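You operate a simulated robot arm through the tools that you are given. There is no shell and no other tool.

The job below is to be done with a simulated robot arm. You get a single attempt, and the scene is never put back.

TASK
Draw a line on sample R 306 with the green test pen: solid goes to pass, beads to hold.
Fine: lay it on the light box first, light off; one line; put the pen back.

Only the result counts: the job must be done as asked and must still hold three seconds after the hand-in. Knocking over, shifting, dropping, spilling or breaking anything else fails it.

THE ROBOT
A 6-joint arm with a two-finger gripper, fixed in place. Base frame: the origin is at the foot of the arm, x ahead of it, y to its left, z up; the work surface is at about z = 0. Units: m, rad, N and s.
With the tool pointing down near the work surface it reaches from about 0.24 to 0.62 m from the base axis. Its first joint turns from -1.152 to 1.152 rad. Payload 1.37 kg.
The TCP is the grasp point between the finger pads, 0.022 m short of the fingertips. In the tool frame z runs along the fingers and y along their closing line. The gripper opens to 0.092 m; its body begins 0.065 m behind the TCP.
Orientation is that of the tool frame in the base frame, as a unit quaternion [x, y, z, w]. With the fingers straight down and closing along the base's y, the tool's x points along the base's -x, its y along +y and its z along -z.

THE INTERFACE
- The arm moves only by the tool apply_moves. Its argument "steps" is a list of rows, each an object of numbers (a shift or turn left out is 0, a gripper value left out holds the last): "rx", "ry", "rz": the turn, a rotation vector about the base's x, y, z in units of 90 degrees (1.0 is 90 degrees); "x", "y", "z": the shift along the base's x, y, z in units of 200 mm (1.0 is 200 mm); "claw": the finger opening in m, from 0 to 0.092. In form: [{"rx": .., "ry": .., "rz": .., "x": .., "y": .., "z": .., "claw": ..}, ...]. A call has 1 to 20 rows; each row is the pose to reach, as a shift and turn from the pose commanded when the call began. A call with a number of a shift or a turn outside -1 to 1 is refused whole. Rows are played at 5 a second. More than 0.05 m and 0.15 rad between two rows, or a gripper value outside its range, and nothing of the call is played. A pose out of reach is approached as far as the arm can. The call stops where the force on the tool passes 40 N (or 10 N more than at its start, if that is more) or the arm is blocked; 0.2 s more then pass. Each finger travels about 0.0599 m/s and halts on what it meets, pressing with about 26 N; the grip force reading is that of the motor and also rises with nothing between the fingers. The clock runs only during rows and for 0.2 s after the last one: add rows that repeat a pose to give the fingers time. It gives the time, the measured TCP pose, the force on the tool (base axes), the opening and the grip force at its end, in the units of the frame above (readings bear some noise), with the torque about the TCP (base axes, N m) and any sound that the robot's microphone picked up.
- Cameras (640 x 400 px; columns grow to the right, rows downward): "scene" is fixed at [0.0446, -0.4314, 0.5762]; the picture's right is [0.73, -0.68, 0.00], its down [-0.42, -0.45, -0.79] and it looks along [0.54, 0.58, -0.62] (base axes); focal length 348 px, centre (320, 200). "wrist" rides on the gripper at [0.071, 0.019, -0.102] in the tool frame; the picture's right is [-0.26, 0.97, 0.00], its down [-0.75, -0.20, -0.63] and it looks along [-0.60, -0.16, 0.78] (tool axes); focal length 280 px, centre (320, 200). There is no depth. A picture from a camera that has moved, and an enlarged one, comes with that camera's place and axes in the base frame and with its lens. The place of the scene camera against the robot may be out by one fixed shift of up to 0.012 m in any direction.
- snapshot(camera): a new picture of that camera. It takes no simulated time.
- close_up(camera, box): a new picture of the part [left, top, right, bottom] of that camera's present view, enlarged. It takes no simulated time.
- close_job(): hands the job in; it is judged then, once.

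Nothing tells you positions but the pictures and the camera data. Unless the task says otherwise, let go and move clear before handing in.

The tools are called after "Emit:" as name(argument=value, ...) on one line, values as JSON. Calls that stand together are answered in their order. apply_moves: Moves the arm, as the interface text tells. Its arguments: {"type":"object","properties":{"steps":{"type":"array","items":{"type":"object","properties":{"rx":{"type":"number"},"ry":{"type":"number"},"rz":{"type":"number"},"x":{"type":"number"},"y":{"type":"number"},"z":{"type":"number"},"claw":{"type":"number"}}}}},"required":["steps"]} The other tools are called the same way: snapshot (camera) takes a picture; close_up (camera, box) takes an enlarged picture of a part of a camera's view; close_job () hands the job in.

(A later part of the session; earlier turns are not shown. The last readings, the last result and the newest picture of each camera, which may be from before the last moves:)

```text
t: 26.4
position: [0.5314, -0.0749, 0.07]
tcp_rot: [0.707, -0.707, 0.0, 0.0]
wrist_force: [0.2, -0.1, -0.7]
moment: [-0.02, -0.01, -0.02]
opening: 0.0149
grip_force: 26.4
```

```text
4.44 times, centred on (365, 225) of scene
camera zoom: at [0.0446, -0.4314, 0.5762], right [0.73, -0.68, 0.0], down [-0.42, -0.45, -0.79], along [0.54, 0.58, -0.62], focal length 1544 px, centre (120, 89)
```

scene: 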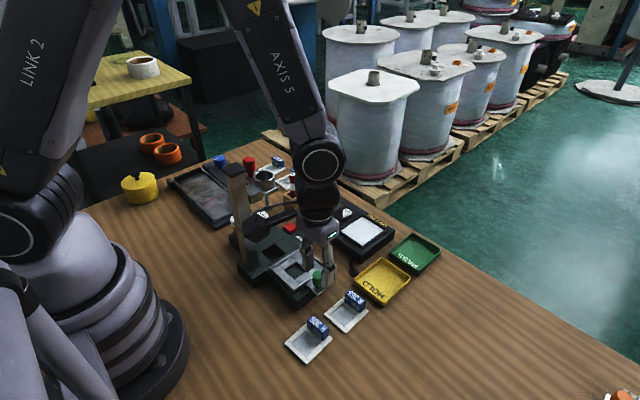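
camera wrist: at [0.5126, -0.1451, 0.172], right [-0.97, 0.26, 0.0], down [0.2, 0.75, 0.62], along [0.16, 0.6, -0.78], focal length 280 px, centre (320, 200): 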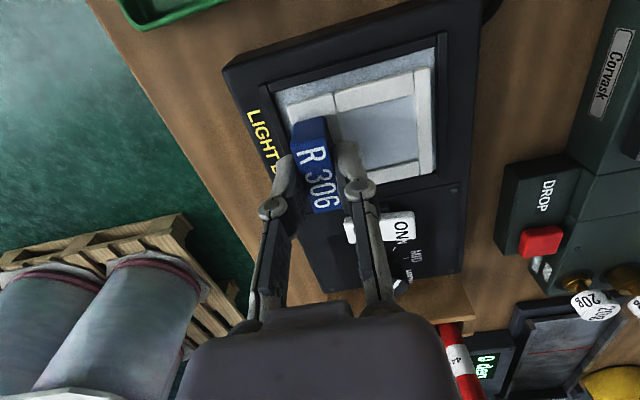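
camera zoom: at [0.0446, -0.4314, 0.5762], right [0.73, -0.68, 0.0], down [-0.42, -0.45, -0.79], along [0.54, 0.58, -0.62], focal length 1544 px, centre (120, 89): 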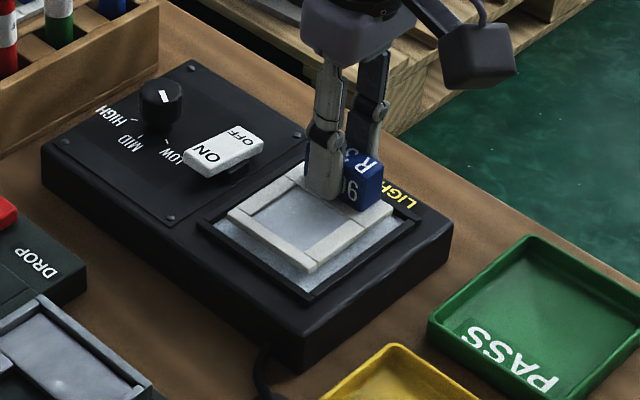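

The sample is centred above the plate with even margins, and shadows on the plate confirm the light is off. I'll lower in 1 mm steps watching the force.

Emit:
apply_moves(steps=[{"z": -0.005}, {"z": -0.01}, {"z": -0.015}, {"z": -0.02}, {"z": -0.025}, {"z": -0.025}])

```text
t: 27.8
position: [0.5334, -0.0749, 0.0663]
tcp_rot: [-0.707, 0.707, -0.001, -0.001]
wrist_force: [0.0, -0.7, -0.1]
moment: [-0.05, -0.02, 0.0]
opening: 0.0151
grip_force: 25.8
```

Emit:
apply_moves(steps=[{"z": -0.005}, {"z": -0.01}, {"z": -0.01}])

Emit:
close_up(camera="scene", box=[335, 205, 415, 255])

```text
t: 28.6
position: [0.5336, -0.0751, 0.0638]
tcp_rot: [-0.707, 0.707, 0.0, 0.0]
wrist_force: [0.3, -0.1, 0.0]
moment: [0.01, 0.0, 0.01]
opening: 0.0148
grip_force: 26.3
```

```text
8.00 times, centred on (375, 230) of scene
camera zoom: at [0.0446, -0.4314, 0.5762], right [0.73, -0.68, 0.0], down [-0.42, -0.45, -0.79], along [0.54, 0.58, -0.62], focal length 2780 px, centre (-120, -40)
```

zoom: 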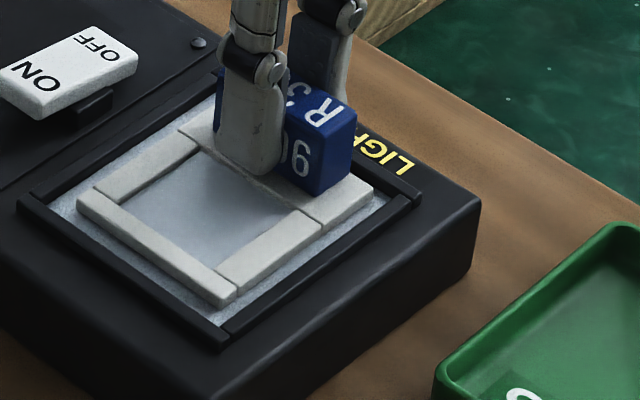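

It looks nearly seated inside the plate's ridge. I'll go on in 0.5–1 mm steps until I feel contact.

Emit:
apply_moves(steps=[{"z": -0.003}, {"z": -0.005}, {"z": -0.005}])

Emit:
apply_moves(steps=[{"z": -0.003}, {"z": -0.005}, {"z": -0.005}])

```text
t: 29.4
position: [0.5321, -0.0759, 0.0628]
tcp_rot: [-0.707, 0.707, 0.0, 0.0]
wrist_force: [-0.7, 0.2, 0.1]
moment: [0.03, -0.01, -0.03]
opening: 0.0149
grip_force: 26.4
```

```text
t: 30.2
position: [0.532, -0.0756, 0.062]
tcp_rot: [0.707, -0.707, 0.0, 0.0]
wrist_force: [0.9, -1.5, 6.4]
moment: [-0.04, 0.01, 0.05]
opening: 0.0151
grip_force: 26.6
```

Contact is felt (about 6 N) with the sample seated at TCP z ≈ 0.062. I'll open the fingers slightly and rise straight up.

Emit:
apply_moves(steps=[{"z": 0.001}, {"z": 0.001, "claw": 0.03}, {"z": 0.001, "claw": 0.03}, {"z": 0.001, "claw": 0.03}, {"z": 0.03}, {"z": 0.08}, {"z": 0.16}, {"z": 0.26}, {"z": 0.36}, {"z": 0.46}, {"z": 0.56}])

Emit:
snapshot(camera="wrist")

Emit:
close_up(camera="scene", box=[310, 180, 420, 270])

```text
t: 32.6
position: [0.5326, -0.0774, 0.1761]
tcp_rot: [0.707, -0.707, 0.0, 0.0]
wrist_force: [0.0, -0.3, -1.0]
moment: [0.01, 0.0, 0.0]
opening: 0.03
grip_force: 0.0
```

```text
taken
camera wrist: at [0.5135, -0.1468, 0.2777], right [-0.97, 0.26, 0.0], down [0.2, 0.75, 0.62], along [0.16, 0.6, -0.78], focal length 280 px, centre (320, 200)
```

wrist: 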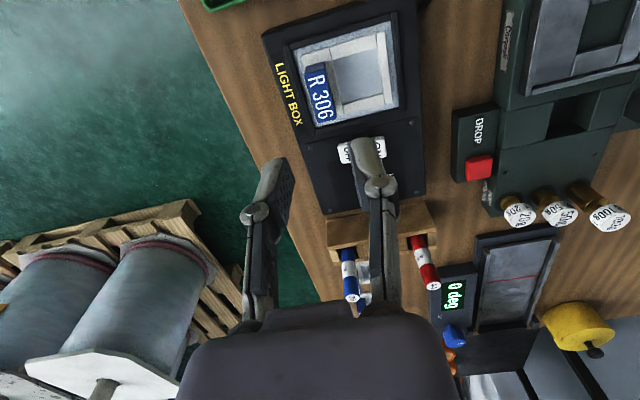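

```text
4.44 times, centred on (365, 225) of scene
camera zoom: at [0.0446, -0.4314, 0.5762], right [0.73, -0.68, 0.0], down [-0.42, -0.45, -0.79], along [0.54, 0.58, -0.62], focal length 1544 px, centre (120, 89)
```

zoom: 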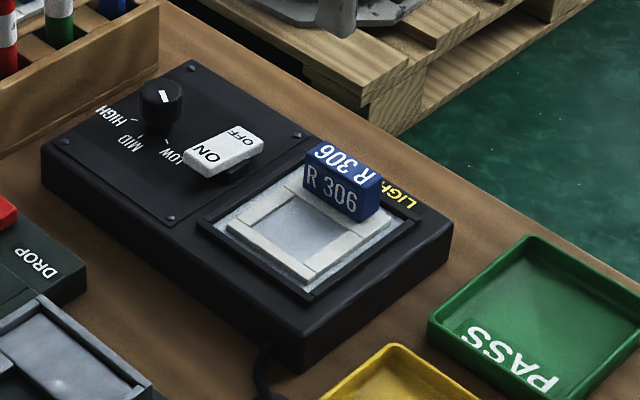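

R 306 lies flat inside the light-box ridge, switch untouched. I'll zoom to measure the film window for the line.

Emit:
close_up(camera="wrist", box=[270, 10, 420, 140])

```text
3.08 times, centred on (345, 75) of wrist
camera zoom: at [0.5135, -0.1468, 0.2777], right [-0.97, 0.26, 0.0], down [0.2, 0.75, 0.62], along [0.16, 0.6, -0.78], focal length 863 px, centre (243, 585)
```

zoom: 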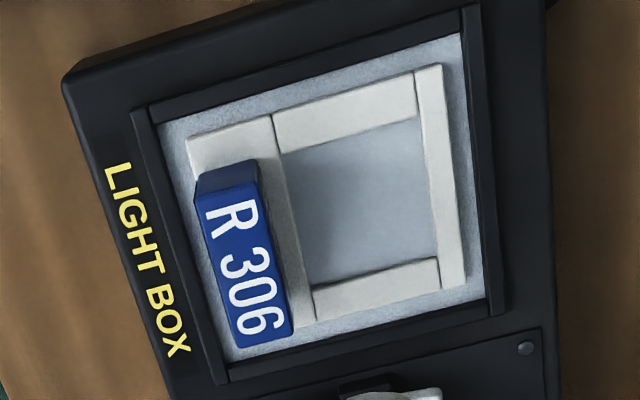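

The film window spans about x 0.481–0.517, y -0.092 – -0.056. Now I'll turn back to zero yaw and travel at z ≈ 0.2 to above the green pen.

Emit:
apply_moves(steps=[{"rz": -0.07, "z": 0.06, "claw": 0.05}, {"rz": -0.14, "z": 0.13}, {"rz": -0.22, "x": -0.013, "y": 0.09, "z": 0.13}, {"rz": -0.3, "x": -0.026, "y": 0.18, "z": 0.13}, {"rz": -0.38, "x": -0.039, "y": 0.27, "z": 0.13}, {"rz": -0.46, "x": -0.052, "y": 0.36, "z": 0.13}, {"rz": -0.54, "x": -0.065, "y": 0.45, "z": 0.13}, {"rz": -0.62, "x": -0.078, "y": 0.54, "z": 0.13}, {"rz": -0.7, "x": -0.091, "y": 0.63, "z": 0.13}, {"rz": -0.78, "x": -0.104, "y": 0.72, "z": 0.13}, {"rz": -0.86, "x": -0.117, "y": 0.81, "z": 0.13}, {"rz": -0.93, "x": -0.125, "y": 0.9, "z": 0.13}, {"rz": -1.0, "x": -0.1315, "y": 0.9735, "z": 0.13}, {"rz": -1.0, "x": -0.1315, "y": 0.9735, "z": 0.13}])

Emit:
snapshot(camera="wrist")

Emit:
close_up(camera="scene", box=[250, 100, 370, 220])

```text
t: 35.6
position: [0.5058, 0.1207, 0.2006]
tcp_rot: [0.0, 1.0, 0.0, 0.0]
wrist_force: [0.5, 0.0, 0.1]
moment: [-0.03, 0.0, 0.02]
opening: 0.0498
grip_force: 0.1
```

```text
taken
camera wrist: at [0.4355, 0.1406, 0.3023], right [0.26, 0.96, 0.0], down [0.75, -0.21, 0.62], along [0.6, -0.16, -0.78], focal length 280 px, centre (320, 200)
```

wrist: 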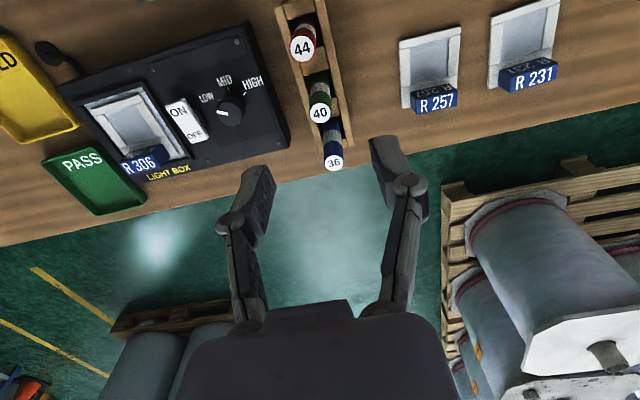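

```text
3.33 times, centred on (310, 160) of scene
camera zoom: at [0.0446, -0.4314, 0.5762], right [0.73, -0.68, 0.0], down [-0.42, -0.45, -0.79], along [0.54, 0.58, -0.62], focal length 1158 px, centre (353, 333)
```

zoom: 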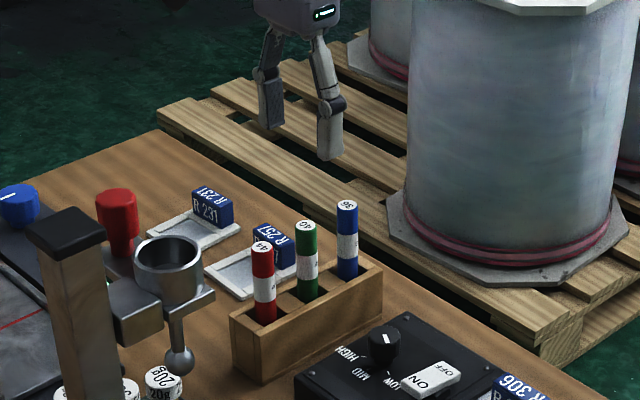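

The gripper is above the rack. I'll zoom in to pin down the green pen's top and whether it stands vertical.

Emit:
close_up(camera="wrist", box=[265, 0, 365, 180])

Emit:
close_up(camera="scene", box=[275, 155, 335, 215])

```text
2.22 times, centred on (315, 90) of wrist
camera zoom: at [0.4355, 0.1406, 0.3023], right [0.26, 0.96, 0.0], down [0.75, -0.21, 0.62], along [0.6, -0.16, -0.78], focal length 623 px, centre (331, 444)
```

zoom: 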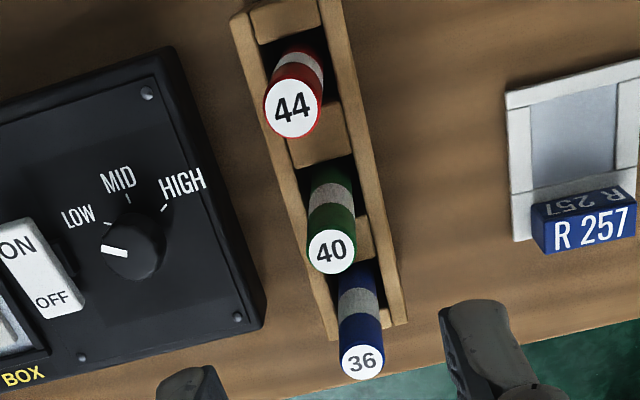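

```text
6.67 times, centred on (305, 185) of scene
camera zoom: at [0.0446, -0.4314, 0.5762], right [0.73, -0.68, 0.0], down [-0.42, -0.45, -0.79], along [0.54, 0.58, -0.62], focal length 2317 px, centre (420, 300)
```

zoom: 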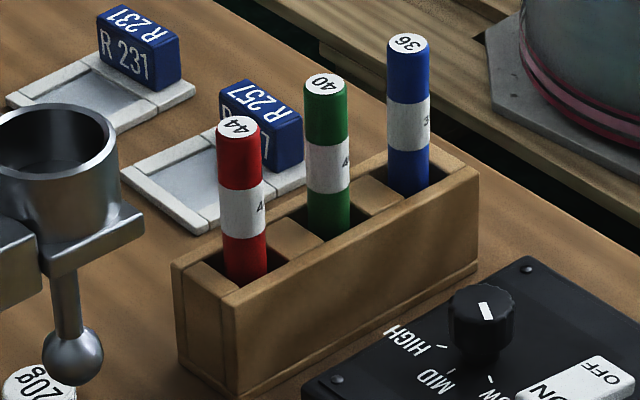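

The green pen's top is at about (0.508, 0.121), almost exactly under the TCP, and it stands vertical. I'll descend around its upper half, keeping the tips above the rack.

Emit:
apply_moves(steps=[{"x": 0.005, "z": -0.1}, {"x": 0.005, "z": -0.2}, {"x": 0.005, "z": -0.3}, {"x": 0.005, "z": -0.4}, {"x": 0.005, "z": -0.5}, {"x": 0.005, "z": -0.56}, {"x": 0.005, "z": -0.59}, {"x": 0.005, "z": -0.59}])

Emit:
snapshot(camera="wrist")

Emit:
close_up(camera="scene", box=[265, 135, 345, 215])

```text
t: 37.4
position: [0.5092, 0.1198, 0.0826]
tcp_rot: [0.0, 1.0, 0.0, 0.001]
wrist_force: [-0.3, 0.8, 0.2]
moment: [0.0, 0.02, 0.03]
opening: 0.0498
grip_force: 0.0
```

```text
taken
camera wrist: at [0.4379, 0.1391, 0.1833], right [0.26, 0.97, 0.0], down [0.75, -0.2, 0.63], along [0.6, -0.16, -0.78], focal length 280 px, centre (320, 200)
```

wrist: 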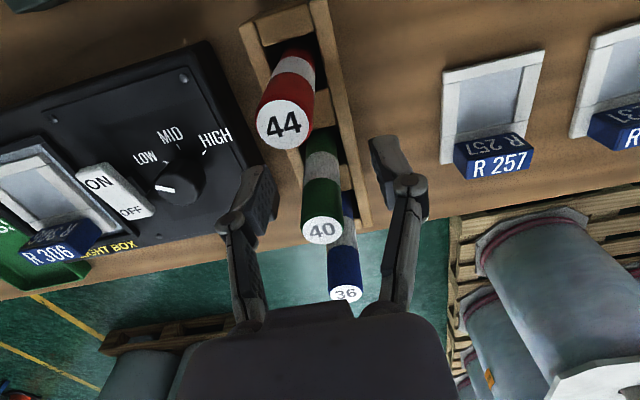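

```text
5.00 times, centred on (305, 175) of scene
camera zoom: at [0.0446, -0.4314, 0.5762], right [0.73, -0.68, 0.0], down [-0.42, -0.45, -0.79], along [0.54, 0.58, -0.62], focal length 1738 px, centre (395, 325)
```

zoom: 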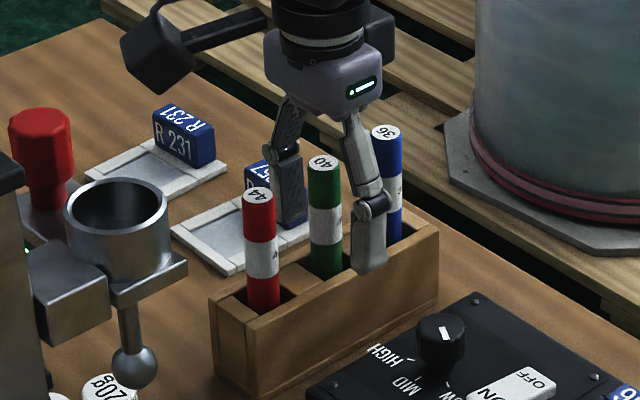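

The green pen sits between the pads, offset by about 2 mm; I'll centre on it and close.

Emit:
apply_moves(steps=[{"x": -0.012, "y": 0.007}, {"x": -0.012, "y": 0.007}, {"x": -0.012, "y": 0.007, "claw": 0.03}, {"x": -0.012, "y": 0.007, "claw": 0.01}, {"x": -0.012, "y": 0.007, "claw": 0.0}, {"x": -0.012, "y": 0.007, "claw": 0.0}])

Emit:
snapshot(camera="wrist")

Emit:
close_up(camera="scene", box=[265, 135, 345, 215])

```text
t: 38.8
position: [0.5057, 0.1204, 0.0818]
tcp_rot: [0.0, 1.0, 0.0, 0.0]
wrist_force: [-0.7, 0.3, 0.2]
moment: [-0.01, 0.02, -0.08]
opening: 0.0148
grip_force: 25.6
```

```text
taken
camera wrist: at [0.4352, 0.1404, 0.1836], right [0.26, 0.97, 0.0], down [0.75, -0.2, 0.63], along [0.6, -0.16, -0.78], focal length 280 px, centre (320, 200)
```

wrist: 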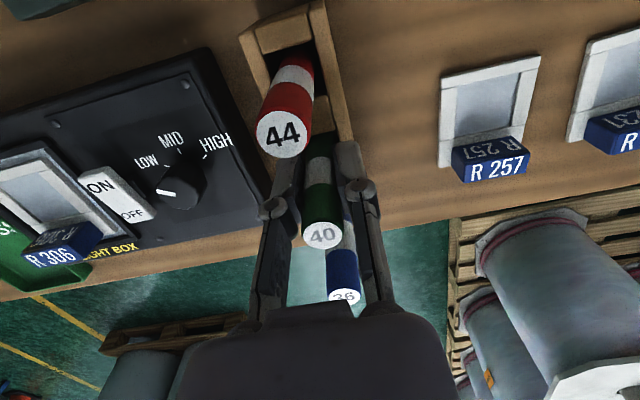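

```text
5.00 times, centred on (305, 175) of scene
camera zoom: at [0.0446, -0.4314, 0.5762], right [0.73, -0.68, 0.0], down [-0.42, -0.45, -0.79], along [0.54, 0.58, -0.62], focal length 1738 px, centre (395, 325)
```

zoom: 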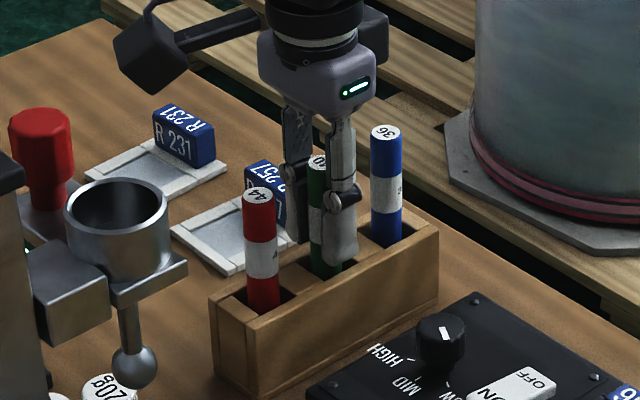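

The pen is gripped (14.8 mm, 26 N). I'll lift it straight out of its slot slowly.

Emit:
apply_moves(steps=[{"z": 0.02}, {"z": 0.05}, {"z": 0.1}, {"z": 0.15}, {"z": 0.2}, {"z": 0.25}, {"z": 0.3}, {"z": 0.35}, {"z": 0.4}, {"z": 0.45}, {"z": 0.5}, {"z": 0.5}])

Emit:
snapshot(camera="wrist")

Emit:
close_up(camera="scene", box=[255, 115, 345, 205])

```text
t: 41.4
position: [0.5059, 0.1214, 0.1822]
tcp_rot: [0.0, 1.0, 0.0, 0.0]
wrist_force: [0.7, 0.0, -0.1]
moment: [0.0, 0.0, 0.01]
opening: 0.0151
grip_force: 26.4
```

```text
taken
camera wrist: at [0.4353, 0.1415, 0.2843], right [0.26, 0.97, 0.0], down [0.75, -0.2, 0.63], along [0.6, -0.16, -0.78], focal length 280 px, centre (320, 200)
```

wrist: 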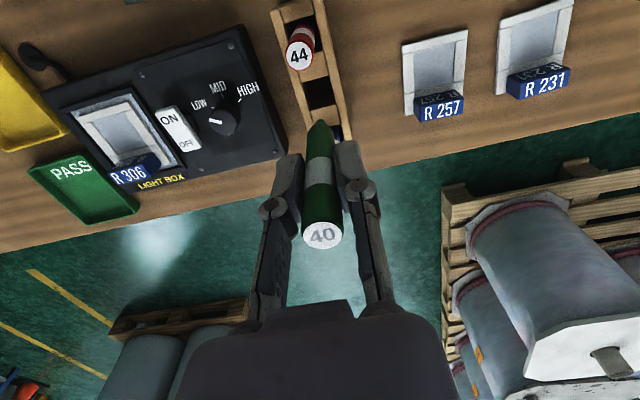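

```text
4.44 times, centred on (300, 160) of scene
camera zoom: at [0.0446, -0.4314, 0.5762], right [0.73, -0.68, 0.0], down [-0.42, -0.45, -0.79], along [0.54, 0.58, -0.62], focal length 1544 px, centre (409, 378)
```

zoom: 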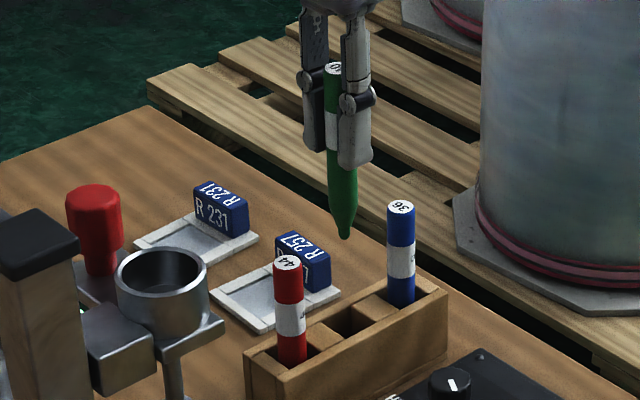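

The pen is out; its conical tip sits about 75 mm below the TCP and it hangs straight. I'll carry it over to the sample at this height.

Emit:
apply_moves(steps=[{"x": -0.003, "y": -0.05}, {"x": -0.006, "y": -0.14}, {"x": -0.009, "y": -0.24}, {"x": -0.012, "y": -0.34}, {"x": -0.015, "y": -0.44}, {"x": -0.018, "y": -0.54}, {"x": -0.021, "y": -0.64}, {"x": -0.024, "y": -0.74}, {"x": -0.027, "y": -0.84}, {"x": -0.03, "y": -0.92}, {"x": -0.033, "y": -0.97}, {"x": -0.033, "y": -1.0}, {"x": -0.033, "y": -1.0}])

Emit:
snapshot(camera="wrist")

Emit:
close_up(camera="scene", box=[305, 160, 425, 260])

```text
t: 44.2
position: [0.4991, -0.0785, 0.1823]
tcp_rot: [0.0, 1.0, 0.001, 0.0]
wrist_force: [-0.6, 0.2, 0.5]
moment: [0.0, -0.03, 0.0]
opening: 0.0146
grip_force: 26.1
```

```text
taken
camera wrist: at [0.4292, -0.0583, 0.2845], right [0.26, 0.97, 0.0], down [0.75, -0.2, 0.62], along [0.6, -0.16, -0.78], focal length 280 px, centre (320, 200)
```

wrist: 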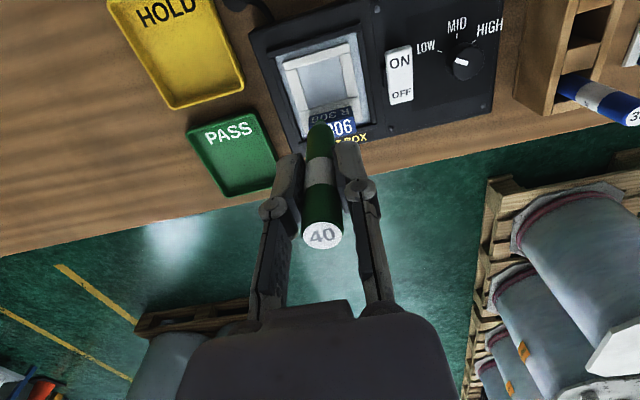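

```text
4.00 times, centred on (365, 210) of scene
camera zoom: at [0.0446, -0.4314, 0.5762], right [0.73, -0.68, 0.0], down [-0.42, -0.45, -0.79], along [0.54, 0.58, -0.62], focal length 1390 px, centre (140, 160)
```

zoom: 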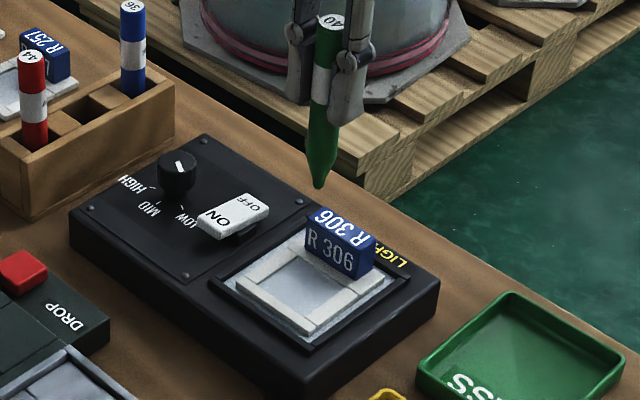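

The pen hovers over the sample. I'll zoom in to check the film window against the pen tip from this view.

Emit:
close_up(camera="wrist", box=[260, 20, 380, 150])

```text
3.08 times, centred on (320, 85) of wrist
camera zoom: at [0.4292, -0.0583, 0.2845], right [0.26, 0.97, 0.0], down [0.75, -0.2, 0.62], along [0.6, -0.16, -0.78], focal length 863 px, centre (320, 554)
```

zoom: 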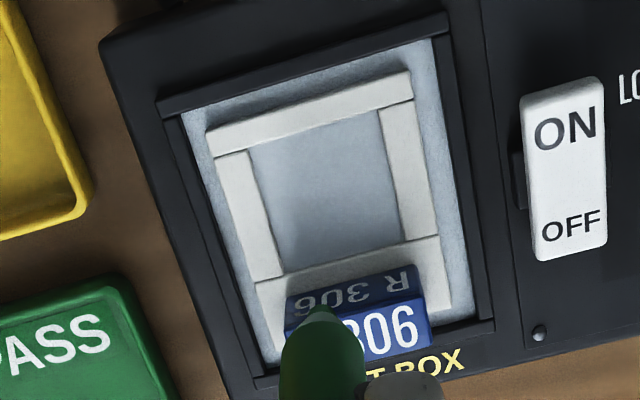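

The film centre is at about (0.5007, -0.0747) and the tip is only ~2 mm off the TCP. I'll move to the line start near y = -0.086 and lower to about 8–10 mm above the film.

Emit:
apply_moves(steps=[{"y": -0.0345, "z": -0.05}, {"y": -0.0345, "z": -0.12}, {"y": -0.0345, "z": -0.19}, {"y": -0.0345, "z": -0.25}, {"y": -0.0345, "z": -0.3}, {"y": -0.0345, "z": -0.335}, {"y": -0.0345, "z": -0.335}])

Emit:
close_up(camera="wrist", box=[240, 60, 400, 180])

Emit:
close_up(camera="scene", box=[330, 190, 410, 260])

```text
t: 45.8
position: [0.4988, -0.0859, 0.1155]
tcp_rot: [0.0, 1.0, 0.0, 0.001]
wrist_force: [0.5, 0.2, 0.3]
moment: [0.02, 0.01, 0.0]
opening: 0.015
grip_force: 25.6
```

```text
3.33 times, centred on (320, 120) of wrist
camera zoom: at [0.4286, -0.0664, 0.2168], right [0.26, 0.97, 0.0], down [0.75, -0.2, 0.62], along [0.6, -0.16, -0.78], focal length 935 px, centre (320, 467)
```

zoom: 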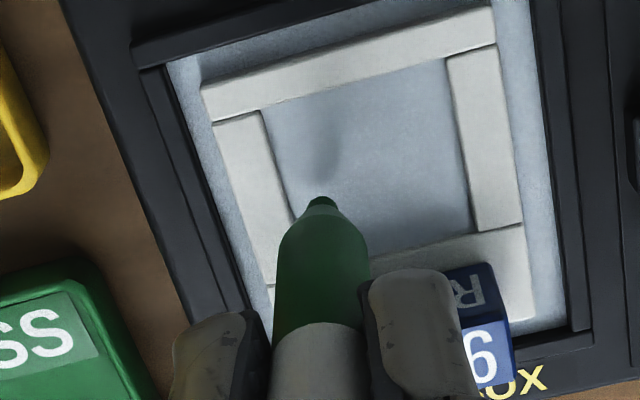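

```text
5.71 times, centred on (370, 225) of scene
camera zoom: at [0.0446, -0.4314, 0.5762], right [0.73, -0.68, 0.0], down [-0.42, -0.45, -0.79], along [0.54, 0.58, -0.62], focal length 1986 px, centre (34, 57)
```

zoom: 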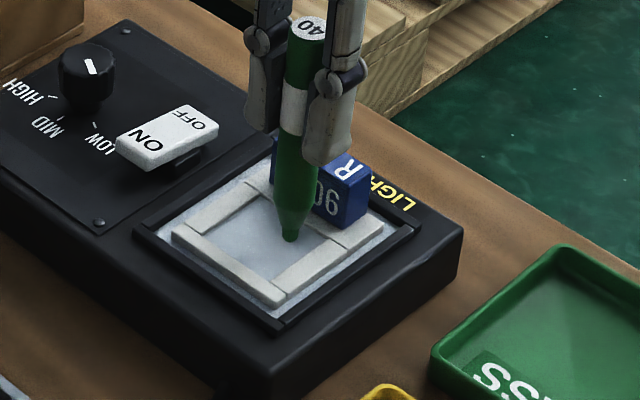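

The tip is at about (0.500, -0.086), roughly 9 mm above the film. I'll lower the first 5 mm, then feel for contact in 1 mm steps.

Emit:
apply_moves(steps=[{"z": -0.01}, {"z": -0.02}, {"z": -0.025}, {"z": -0.025}])

Emit:
apply_moves(steps=[{"z": -0.005}, {"z": -0.005}])

Emit:
close_up(camera="scene", box=[350, 210, 390, 245])

```text
t: 46.8
position: [0.4983, -0.0865, 0.1104]
tcp_rot: [0.0, 1.0, -0.001, 0.0]
wrist_force: [-0.7, 0.8, 0.1]
moment: [0.03, 0.01, 0.0]
opening: 0.0148
grip_force: 25.7
```

```text
t: 47.4
position: [0.4978, -0.0845, 0.1102]
tcp_rot: [0.0, 1.0, -0.001, 0.0]
wrist_force: [0.1, -0.1, -0.3]
moment: [0.0, -0.01, 0.01]
opening: 0.015
grip_force: 26.1
```

```text
11.43 times, centred on (370, 228) of scene
camera zoom: at [0.0446, -0.4314, 0.5762], right [0.73, -0.68, 0.0], down [-0.42, -0.45, -0.79], along [0.54, 0.58, -0.62], focal length 3971 px, centre (-251, -114)
```

zoom: 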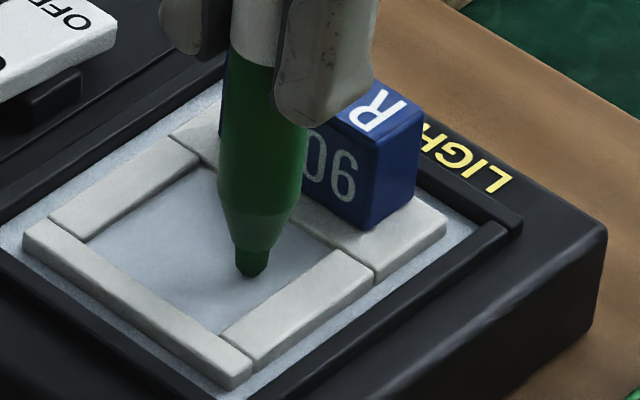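

The tip is now just above the film, no force yet. I'll continue in 1 mm steps.

Emit:
apply_moves(steps=[{"z": -0.005}, {"z": -0.005}])

Emit:
apply_moves(steps=[{"z": -0.004}, {"z": -0.004}])

Emit:
close_up(camera="scene", box=[350, 210, 390, 245])

```text
t: 48.0
position: [0.4981, -0.0854, 0.1078]
tcp_rot: [0.0, 1.0, 0.0, 0.0]
wrist_force: [-1.4, -0.1, 4.3]
moment: [-0.03, 0.11, 0.01]
opening: 0.0148
grip_force: 25.7
```

```text
t: 48.6
position: [0.4991, -0.0851, 0.1089]
tcp_rot: [0.0, 1.0, 0.0, 0.001]
wrist_force: [-1.2, 0.1, 11.6]
moment: [0.01, 0.1, 0.01]
opening: 0.015
grip_force: 26.1
```

```text
11.43 times, centred on (370, 228) of scene
camera zoom: at [0.0445, -0.4314, 0.5762], right [0.73, -0.68, 0.0], down [-0.42, -0.45, -0.79], along [0.54, 0.58, -0.62], focal length 3971 px, centre (-251, -114)
```

zoom: 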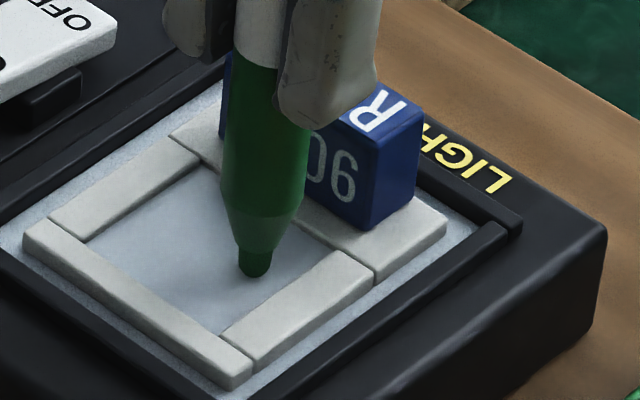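

The tip is on the film (about 4–12 N). I'll ease off slightly, draw one steady stroke of 23 mm in +y, and lift straight up at the end.

Emit:
apply_moves(steps=[{"y": 0.006, "z": 0.002}, {"y": 0.016, "z": 0.002}, {"y": 0.026, "z": 0.002}, {"y": 0.036, "z": 0.002}, {"y": 0.046, "z": 0.002}, {"y": 0.056, "z": 0.002}, {"y": 0.066, "z": 0.002}, {"y": 0.076, "z": 0.002}, {"y": 0.086, "z": 0.002}, {"y": 0.096, "z": 0.002}, {"y": 0.106, "z": 0.002}, {"y": 0.115, "z": 0.002}, {"y": 0.115, "z": 0.03}, {"y": 0.115, "z": 0.08}, {"y": 0.115, "z": 0.15}, {"y": 0.115, "z": 0.23}])

Emit:
close_up(camera="scene", box=[340, 200, 400, 250])

Emit:
snapshot(camera="wrist")

```text
t: 52.0
position: [0.4979, -0.0632, 0.1543]
tcp_rot: [0.0, 1.0, 0.0, 0.0]
wrist_force: [0.0, -0.1, 0.2]
moment: [-0.02, 0.03, 0.04]
opening: 0.0151
grip_force: 26.3
```

```text
8.00 times, centred on (370, 225) of scene
camera zoom: at [0.0446, -0.4314, 0.5762], right [0.73, -0.68, 0.0], down [-0.42, -0.45, -0.79], along [0.54, 0.58, -0.62], focal length 2780 px, centre (-80, 0)
```

zoom: 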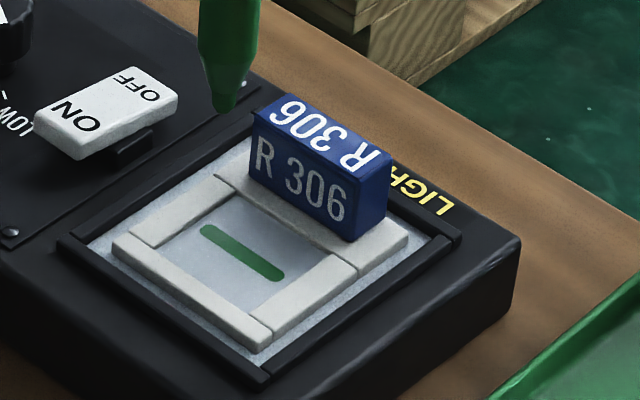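

```text
taken
camera wrist: at [0.4277, -0.0422, 0.2553], right [0.26, 0.97, 0.0], down [0.75, -0.2, 0.62], along [0.6, -0.16, -0.78], focal length 280 px, centre (320, 200)
```

wrist: 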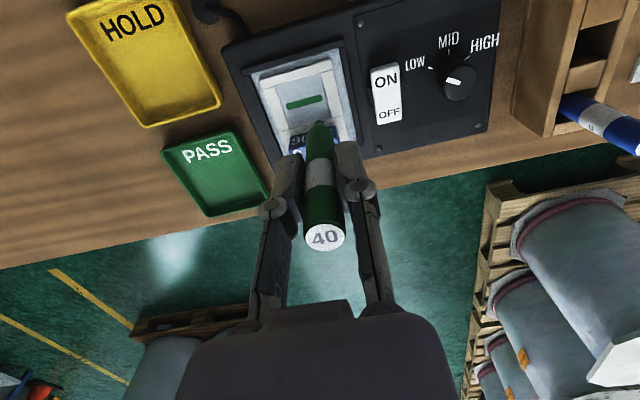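

One clean green line is on the film of R 306. Next I'll return the pen, rising to clear the other pens and travelling back to above its slot.

Emit:
apply_moves(steps=[{"z": 0.08}, {"z": 0.16}, {"z": 0.235}, {"x": 0.003, "y": 0.06, "z": 0.235}, {"x": 0.006, "y": 0.15, "z": 0.235}, {"x": 0.009, "y": 0.25, "z": 0.235}, {"x": 0.013, "y": 0.35, "z": 0.235}, {"x": 0.016, "y": 0.45, "z": 0.235}, {"x": 0.02, "y": 0.55, "z": 0.235}, {"x": 0.023, "y": 0.65, "z": 0.235}, {"x": 0.027, "y": 0.75, "z": 0.235}, {"x": 0.03, "y": 0.84, "z": 0.235}, {"x": 0.033, "y": 0.9, "z": 0.235}, {"x": 0.033, "y": 0.92, "z": 0.235}, {"x": 0.033, "y": 0.92, "z": 0.235}])

Emit:
snapshot(camera="wrist")

Emit:
close_up(camera="scene", box=[255, 115, 345, 205])

Emit:
close_up(camera="scene", box=[350, 215, 390, 245])

```text
t: 55.2
position: [0.5049, 0.1215, 0.2001]
tcp_rot: [0.0, 1.0, -0.001, 0.0]
wrist_force: [0.3, 0.6, -0.5]
moment: [0.0, 0.0, 0.03]
opening: 0.015
grip_force: 26.0
```

```text
taken
camera wrist: at [0.4347, 0.1418, 0.3018], right [0.26, 0.97, 0.0], down [0.75, -0.2, 0.62], along [0.6, -0.16, -0.78], focal length 280 px, centre (320, 200)
```

wrist: 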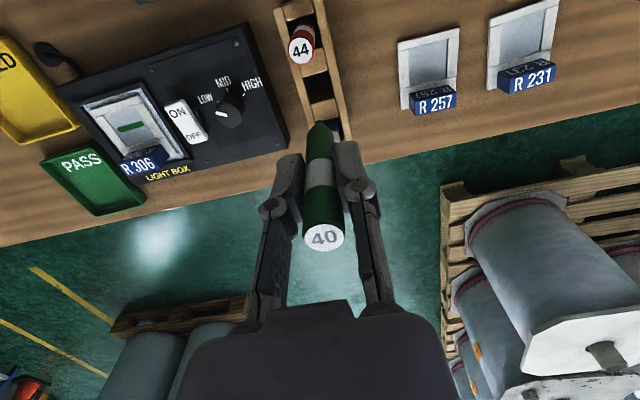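

```text
4.44 times, centred on (300, 160) of scene
camera zoom: at [0.0446, -0.4314, 0.5762], right [0.73, -0.68, 0.0], down [-0.42, -0.45, -0.79], along [0.54, 0.58, -0.62], focal length 1544 px, centre (409, 378)
```

zoom: 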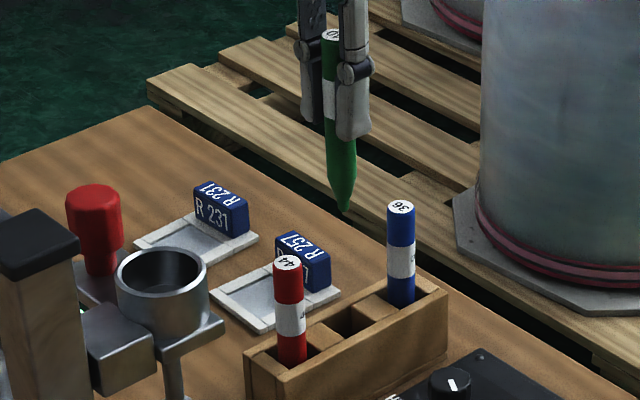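

```text
13.33 times, centred on (370, 230) of scene
camera zoom: at [0.0446, -0.4314, 0.5762], right [0.73, -0.68, 0.0], down [-0.42, -0.45, -0.79], along [0.54, 0.58, -0.62], focal length 4633 px, centre (-347, -200)
```

zoom: 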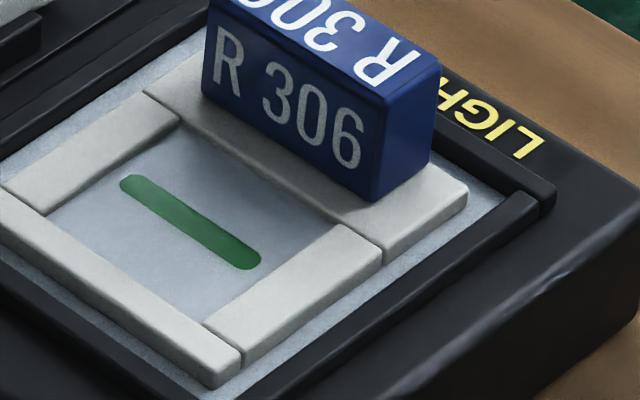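

The line is still solid, and the pen is above its slot. I'll lower the tip to just above the rack and check alignment with the opening.

Emit:
apply_moves(steps=[{"z": -0.08}, {"z": -0.16}, {"z": -0.24}, {"z": -0.31}, {"z": -0.33}, {"z": -0.33}])

Emit:
close_up(camera="wrist", box=[240, 0, 400, 260])

Emit:
close_up(camera="scene", box=[275, 145, 345, 215])

```text
t: 56.6
position: [0.5051, 0.1236, 0.1339]
tcp_rot: [0.0, 1.0, 0.0, 0.0]
wrist_force: [0.5, 0.2, 0.1]
moment: [-0.04, 0.01, 0.0]
opening: 0.0147
grip_force: 25.9
```

```text
1.54 times, centred on (320, 130) of wrist
camera zoom: at [0.4352, 0.1426, 0.2353], right [0.26, 0.97, 0.0], down [0.75, -0.2, 0.62], along [0.6, -0.16, -0.78], focal length 431 px, centre (320, 308)
```

zoom: 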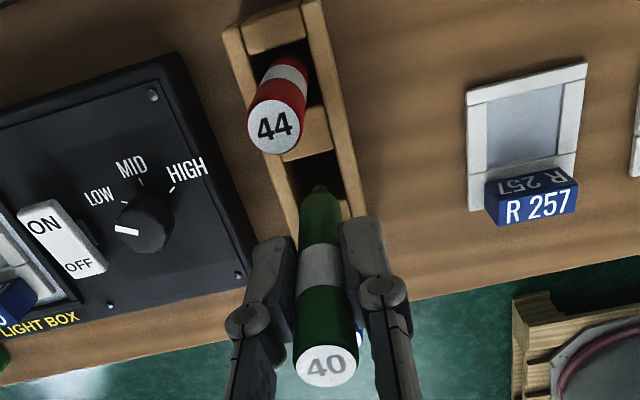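

```text
5.71 times, centred on (310, 180) of scene
camera zoom: at [0.0446, -0.4314, 0.5762], right [0.73, -0.68, 0.0], down [-0.42, -0.45, -0.79], along [0.54, 0.58, -0.62], focal length 1986 px, centre (377, 314)
```

zoom: 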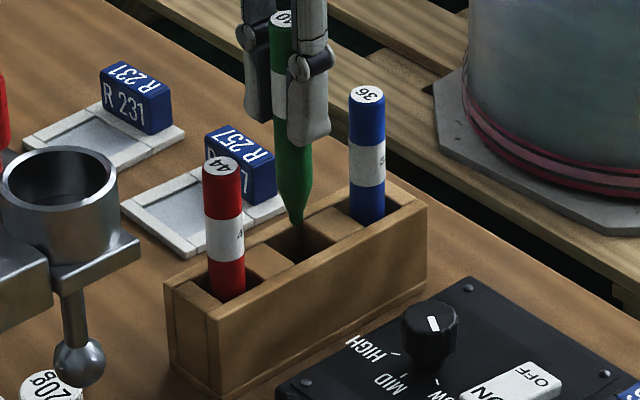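

The tip sits right over its slot's middle, about 2 mm toward +y from where the pen was picked. I'll correct that and lower it in.

Emit:
apply_moves(steps=[{"y": -0.01}, {"y": -0.01, "z": -0.04}, {"y": -0.01, "z": -0.08}, {"y": -0.01, "z": -0.12}, {"y": -0.01, "z": -0.16}, {"y": -0.01, "z": -0.2}, {"y": -0.01, "z": -0.235}, {"y": -0.01, "z": -0.25}, {"y": -0.01, "z": -0.25}])

Emit:
close_up(camera="scene", box=[275, 145, 345, 215])

```text
t: 58.6
position: [0.5055, 0.1201, 0.0851]
tcp_rot: [0.0, 1.0, 0.0, 0.0]
wrist_force: [0.3, 0.7, 0.0]
moment: [0.0, 0.01, -0.03]
opening: 0.0147
grip_force: 25.9
```

```text
5.71 times, centred on (310, 180) of scene
camera zoom: at [0.0446, -0.4314, 0.5762], right [0.73, -0.68, 0.0], down [-0.42, -0.45, -0.79], along [0.54, 0.58, -0.62], focal length 1986 px, centre (377, 314)
```

zoom: 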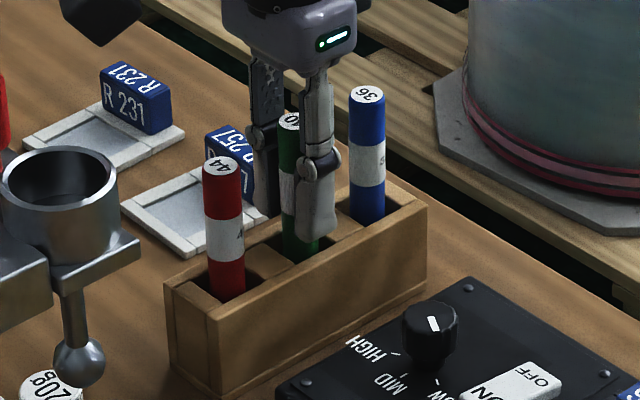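

The pen slid into the slot without any force. I'll settle the last couple of millimetres until it rests on the rack floor.

Emit:
apply_moves(steps=[{"z": -0.005}, {"z": -0.01}, {"z": -0.01}])

Emit:
apply_moves(steps=[{"z": -0.003}, {"z": -0.003}])

```text
t: 59.4
position: [0.5057, 0.1191, 0.0842]
tcp_rot: [-0.001, 1.0, 0.0, 0.0]
wrist_force: [0.0, -1.3, 0.9]
moment: [0.03, 0.03, -0.01]
opening: 0.0149
grip_force: 26.4
```

```text
t: 60.0
position: [0.5061, 0.1204, 0.0807]
tcp_rot: [0.0, 1.0, 0.0, -0.001]
wrist_force: [-0.5, 0.3, 0.1]
moment: [0.03, 0.02, 0.01]
opening: 0.0148
grip_force: 26.0
```

Emit:
apply_moves(steps=[{"z": -0.003}, {"z": -0.003}])

Emit:
apply_moves(steps=[{"z": -0.003}, {"z": -0.003}])

```text
t: 60.6
position: [0.5069, 0.1186, 0.0823]
tcp_rot: [0.0, 1.0, 0.0, 0.0]
wrist_force: [-0.5, 0.4, -0.1]
moment: [0.01, -0.02, -0.01]
opening: 0.0148
grip_force: 26.1
```

```text
t: 61.2
position: [0.5056, 0.1194, 0.0804]
tcp_rot: [0.0, 1.0, 0.0, 0.0]
wrist_force: [-1.2, -0.3, 2.4]
moment: [0.0, 0.06, 0.03]
opening: 0.0146
grip_force: 25.7
```

The pen now rests on the floor (about 2.4 N). I'll open and back straight up.

Emit:
apply_moves(steps=[{"claw": 0.02}, {"claw": 0.035}, {"claw": 0.05}, {"claw": 0.05}, {"claw": 0.05, "z": 0.05}, {"z": 0.12}, {"z": 0.22}, {"z": 0.32}, {"z": 0.42}, {"z": 0.52}, {"z": 0.6}, {"z": 0.6}])

Emit:
snapshot(camera="wrist")

Emit:
close_up(camera="scene", box=[275, 145, 345, 215])

Emit:
close_up(camera="scene", box=[350, 215, 390, 245])

```text
t: 63.8
position: [0.5055, 0.1196, 0.2009]
tcp_rot: [0.0, 1.0, 0.0, 0.0]
wrist_force: [-0.6, -0.7, 0.1]
moment: [0.02, 0.01, -0.01]
opening: 0.0498
grip_force: 0.0
```

```text
taken
camera wrist: at [0.4352, 0.1401, 0.3024], right [0.26, 0.97, 0.0], down [0.75, -0.2, 0.63], along [0.6, -0.16, -0.78], focal length 280 px, centre (320, 200)
```

wrist: 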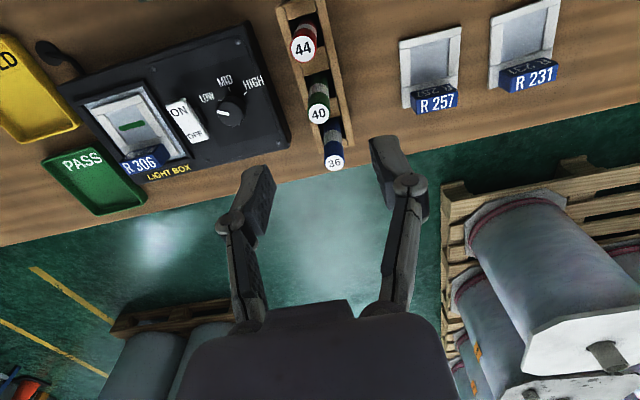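

```text
5.71 times, centred on (310, 180) of scene
camera zoom: at [0.0446, -0.4314, 0.5762], right [0.73, -0.68, 0.0], down [-0.42, -0.45, -0.79], along [0.54, 0.58, -0.62], focal length 1986 px, centre (377, 314)
```

zoom: 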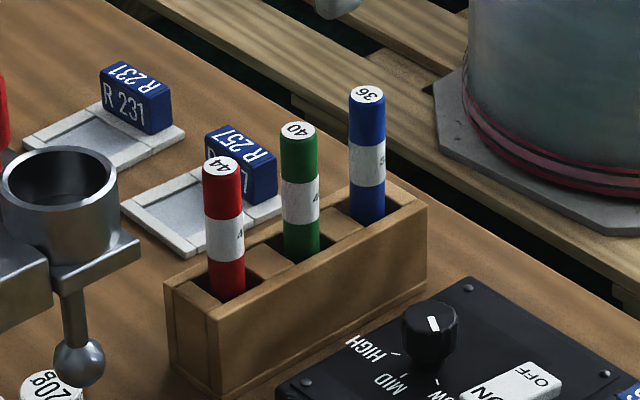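

```text
13.33 times, centred on (370, 230) of scene
camera zoom: at [0.0446, -0.4314, 0.5762], right [0.73, -0.68, 0.0], down [-0.42, -0.45, -0.79], along [0.54, 0.58, -0.62], focal length 4633 px, centre (-347, -200)
```

zoom: 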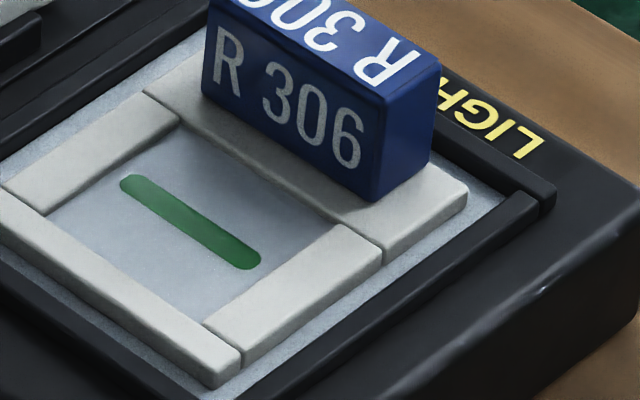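

The green pen is back upright in its slot, and the line is still a solid, unbroken stroke after about 12 s. I'll swing back over R 306 with 90° yaw for a last close look and the pick-up.

Emit:
apply_moves(steps=[{"rz": 0.03, "y": -0.03}, {"rz": 0.1, "x": 0.01, "y": -0.1}, {"rz": 0.18, "x": 0.02, "y": -0.18}, {"rz": 0.26, "x": 0.035, "y": -0.26}, {"rz": 0.34, "x": 0.05, "y": -0.34}, {"rz": 0.42, "x": 0.06, "y": -0.42}, {"rz": 0.5, "x": 0.07, "y": -0.5}, {"rz": 0.58, "x": 0.08, "y": -0.58}, {"rz": 0.66, "x": 0.09, "y": -0.66}, {"rz": 0.74, "x": 0.1, "y": -0.74}, {"rz": 0.82, "x": 0.11, "y": -0.81}, {"rz": 0.9, "x": 0.12, "y": -0.88}, {"rz": 0.96, "x": 0.13, "y": -0.94}, {"rz": 1.0, "x": 0.1385, "y": -0.971, "claw": 0.036}, {"rz": 1.0, "x": 0.1385, "y": -0.971}])

Emit:
snapshot(camera="wrist")

Emit:
close_up(camera="wrist", box=[270, 10, 420, 140])

Emit:
close_up(camera="scene", box=[350, 215, 390, 245])

```text
t: 67.0
position: [0.5329, -0.0747, 0.2014]
tcp_rot: [0.708, -0.706, 0.0, 0.0]
wrist_force: [-0.7, -0.3, -0.3]
moment: [-0.02, -0.01, 0.0]
opening: 0.0358
grip_force: 0.0
```

```text
taken
camera wrist: at [0.515, -0.1439, 0.3032], right [-0.97, 0.26, 0.0], down [0.2, 0.75, 0.62], along [0.16, 0.6, -0.78], focal length 280 px, centre (320, 200)
```

wrist: 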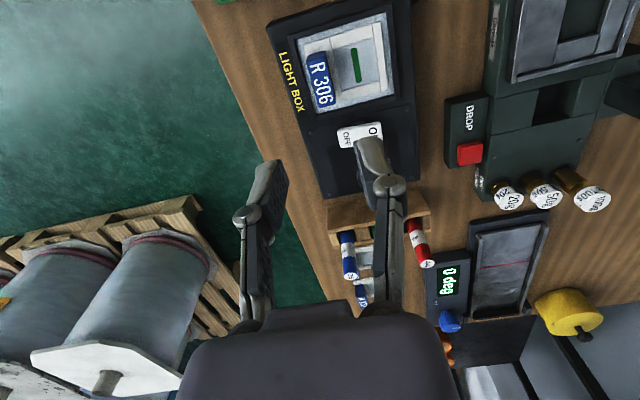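

```text
3.08 times, centred on (345, 75) of wrist
camera zoom: at [0.515, -0.1439, 0.3032], right [-0.97, 0.26, 0.0], down [0.2, 0.75, 0.62], along [0.16, 0.6, -0.78], focal length 863 px, centre (243, 585)
```

zoom: 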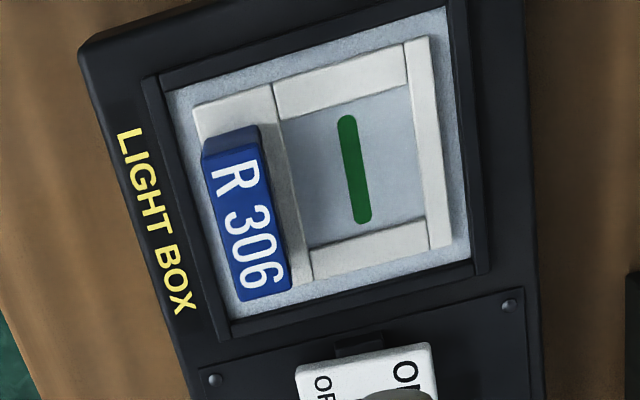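

```text
13.33 times, centred on (370, 230) of scene
camera zoom: at [0.0446, -0.4314, 0.5762], right [0.73, -0.68, 0.0], down [-0.42, -0.45, -0.79], along [0.54, 0.58, -0.62], focal length 4633 px, centre (-347, -200)
```

zoom: 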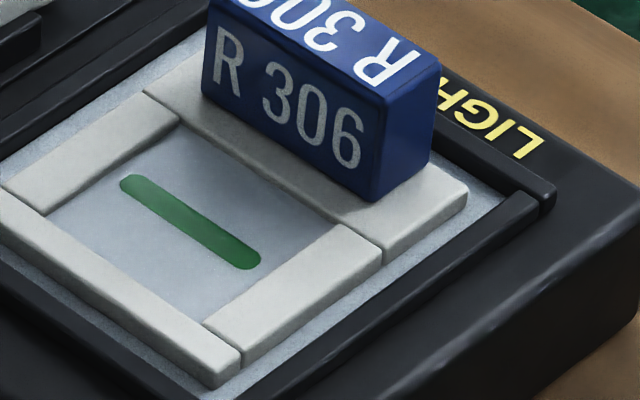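

The line is a solid stroke with no beading after 16 s, so R 306 goes to PASS. The tag is centred at about (0.532, -0.0755); I'll descend partway and verify alignment.

Emit:
apply_moves(steps=[{"x": -0.006, "y": -0.009, "z": -0.1}, {"x": -0.006, "y": -0.009, "z": -0.2}, {"x": -0.006, "y": -0.009, "z": -0.3}, {"x": -0.006, "y": -0.009, "z": -0.4}, {"x": -0.006, "y": -0.009, "z": -0.5}, {"x": -0.006, "y": -0.009, "z": -0.5}])

Emit:
snapshot(camera="wrist")

Emit:
close_up(camera="wrist", box=[240, 30, 440, 220])

```text
t: 68.4
position: [0.5326, -0.0783, 0.1019]
tcp_rot: [-0.707, 0.707, -0.001, 0.0]
wrist_force: [-0.7, 0.4, 0.1]
moment: [0.01, 0.0, 0.0]
opening: 0.0358
grip_force: 0.0
```

```text
taken
camera wrist: at [0.5142, -0.1487, 0.2028], right [-0.97, 0.26, 0.0], down [0.2, 0.75, 0.63], along [0.16, 0.6, -0.78], focal length 280 px, centre (320, 200)
```

wrist: 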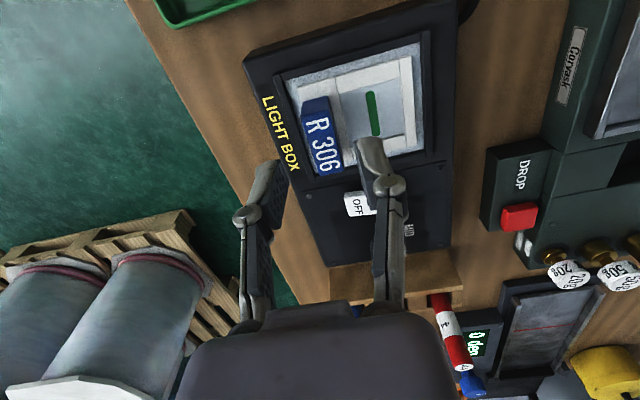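

```text
2.11 times, centred on (340, 125) of wrist
camera zoom: at [0.5142, -0.1487, 0.2028], right [-0.97, 0.26, 0.0], down [0.2, 0.75, 0.63], along [0.16, 0.6, -0.78], focal length 590 px, centre (278, 358)
```

zoom: 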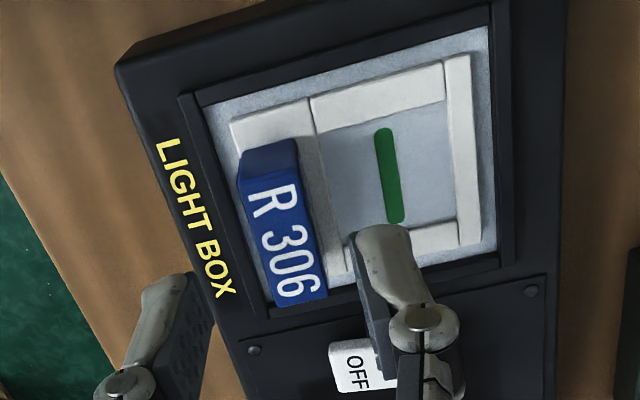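

The tag centre is at about (0.532, -0.0735), so I need a 1 mm and 3–4 mm correction. I'll narrow the opening to keep the inner finger well away from the ink, then descend.

Emit:
apply_moves(steps=[{"x": -0.005, "y": 0.015, "claw": 0.03}, {"x": -0.005, "y": 0.015}, {"x": -0.005, "y": 0.015, "z": -0.06}, {"x": -0.005, "y": 0.015, "z": -0.12}, {"x": -0.005, "y": 0.015, "z": -0.16}, {"x": -0.005, "y": 0.015, "z": -0.185}, {"x": -0.005, "y": 0.015, "z": -0.185}])

Emit:
snapshot(camera="wrist")

Emit:
close_up(camera="scene", box=[330, 190, 410, 255])

```text
t: 70.0
position: [0.5313, -0.0741, 0.064]
tcp_rot: [0.708, -0.707, 0.0, 0.0]
wrist_force: [-0.1, 1.4, -0.5]
moment: [-0.01, 0.0, -0.01]
opening: 0.03
grip_force: 0.1
```

```text
taken
camera wrist: at [0.5117, -0.1449, 0.1652], right [-0.97, 0.26, 0.0], down [0.2, 0.75, 0.63], along [0.16, 0.6, -0.78], focal length 280 px, centre (320, 200)
```

wrist: 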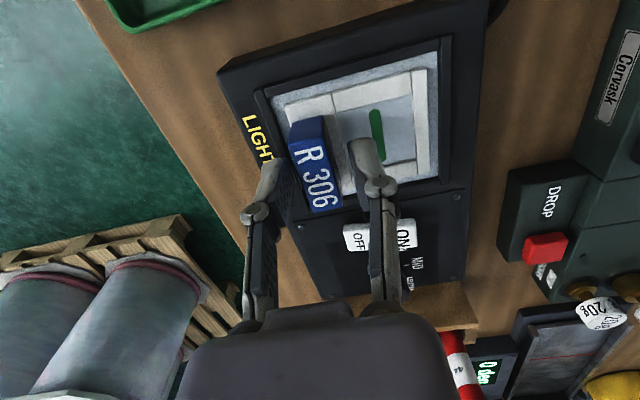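

```text
6.15 times, centred on (370, 222) of scene
camera zoom: at [0.0446, -0.4314, 0.5762], right [0.73, -0.68, 0.0], down [-0.42, -0.45, -0.79], along [0.54, 0.58, -0.62], focal length 2138 px, centre (12, 62)
```

zoom: 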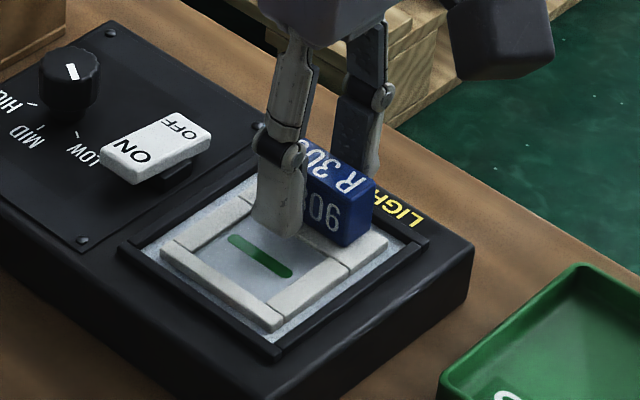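

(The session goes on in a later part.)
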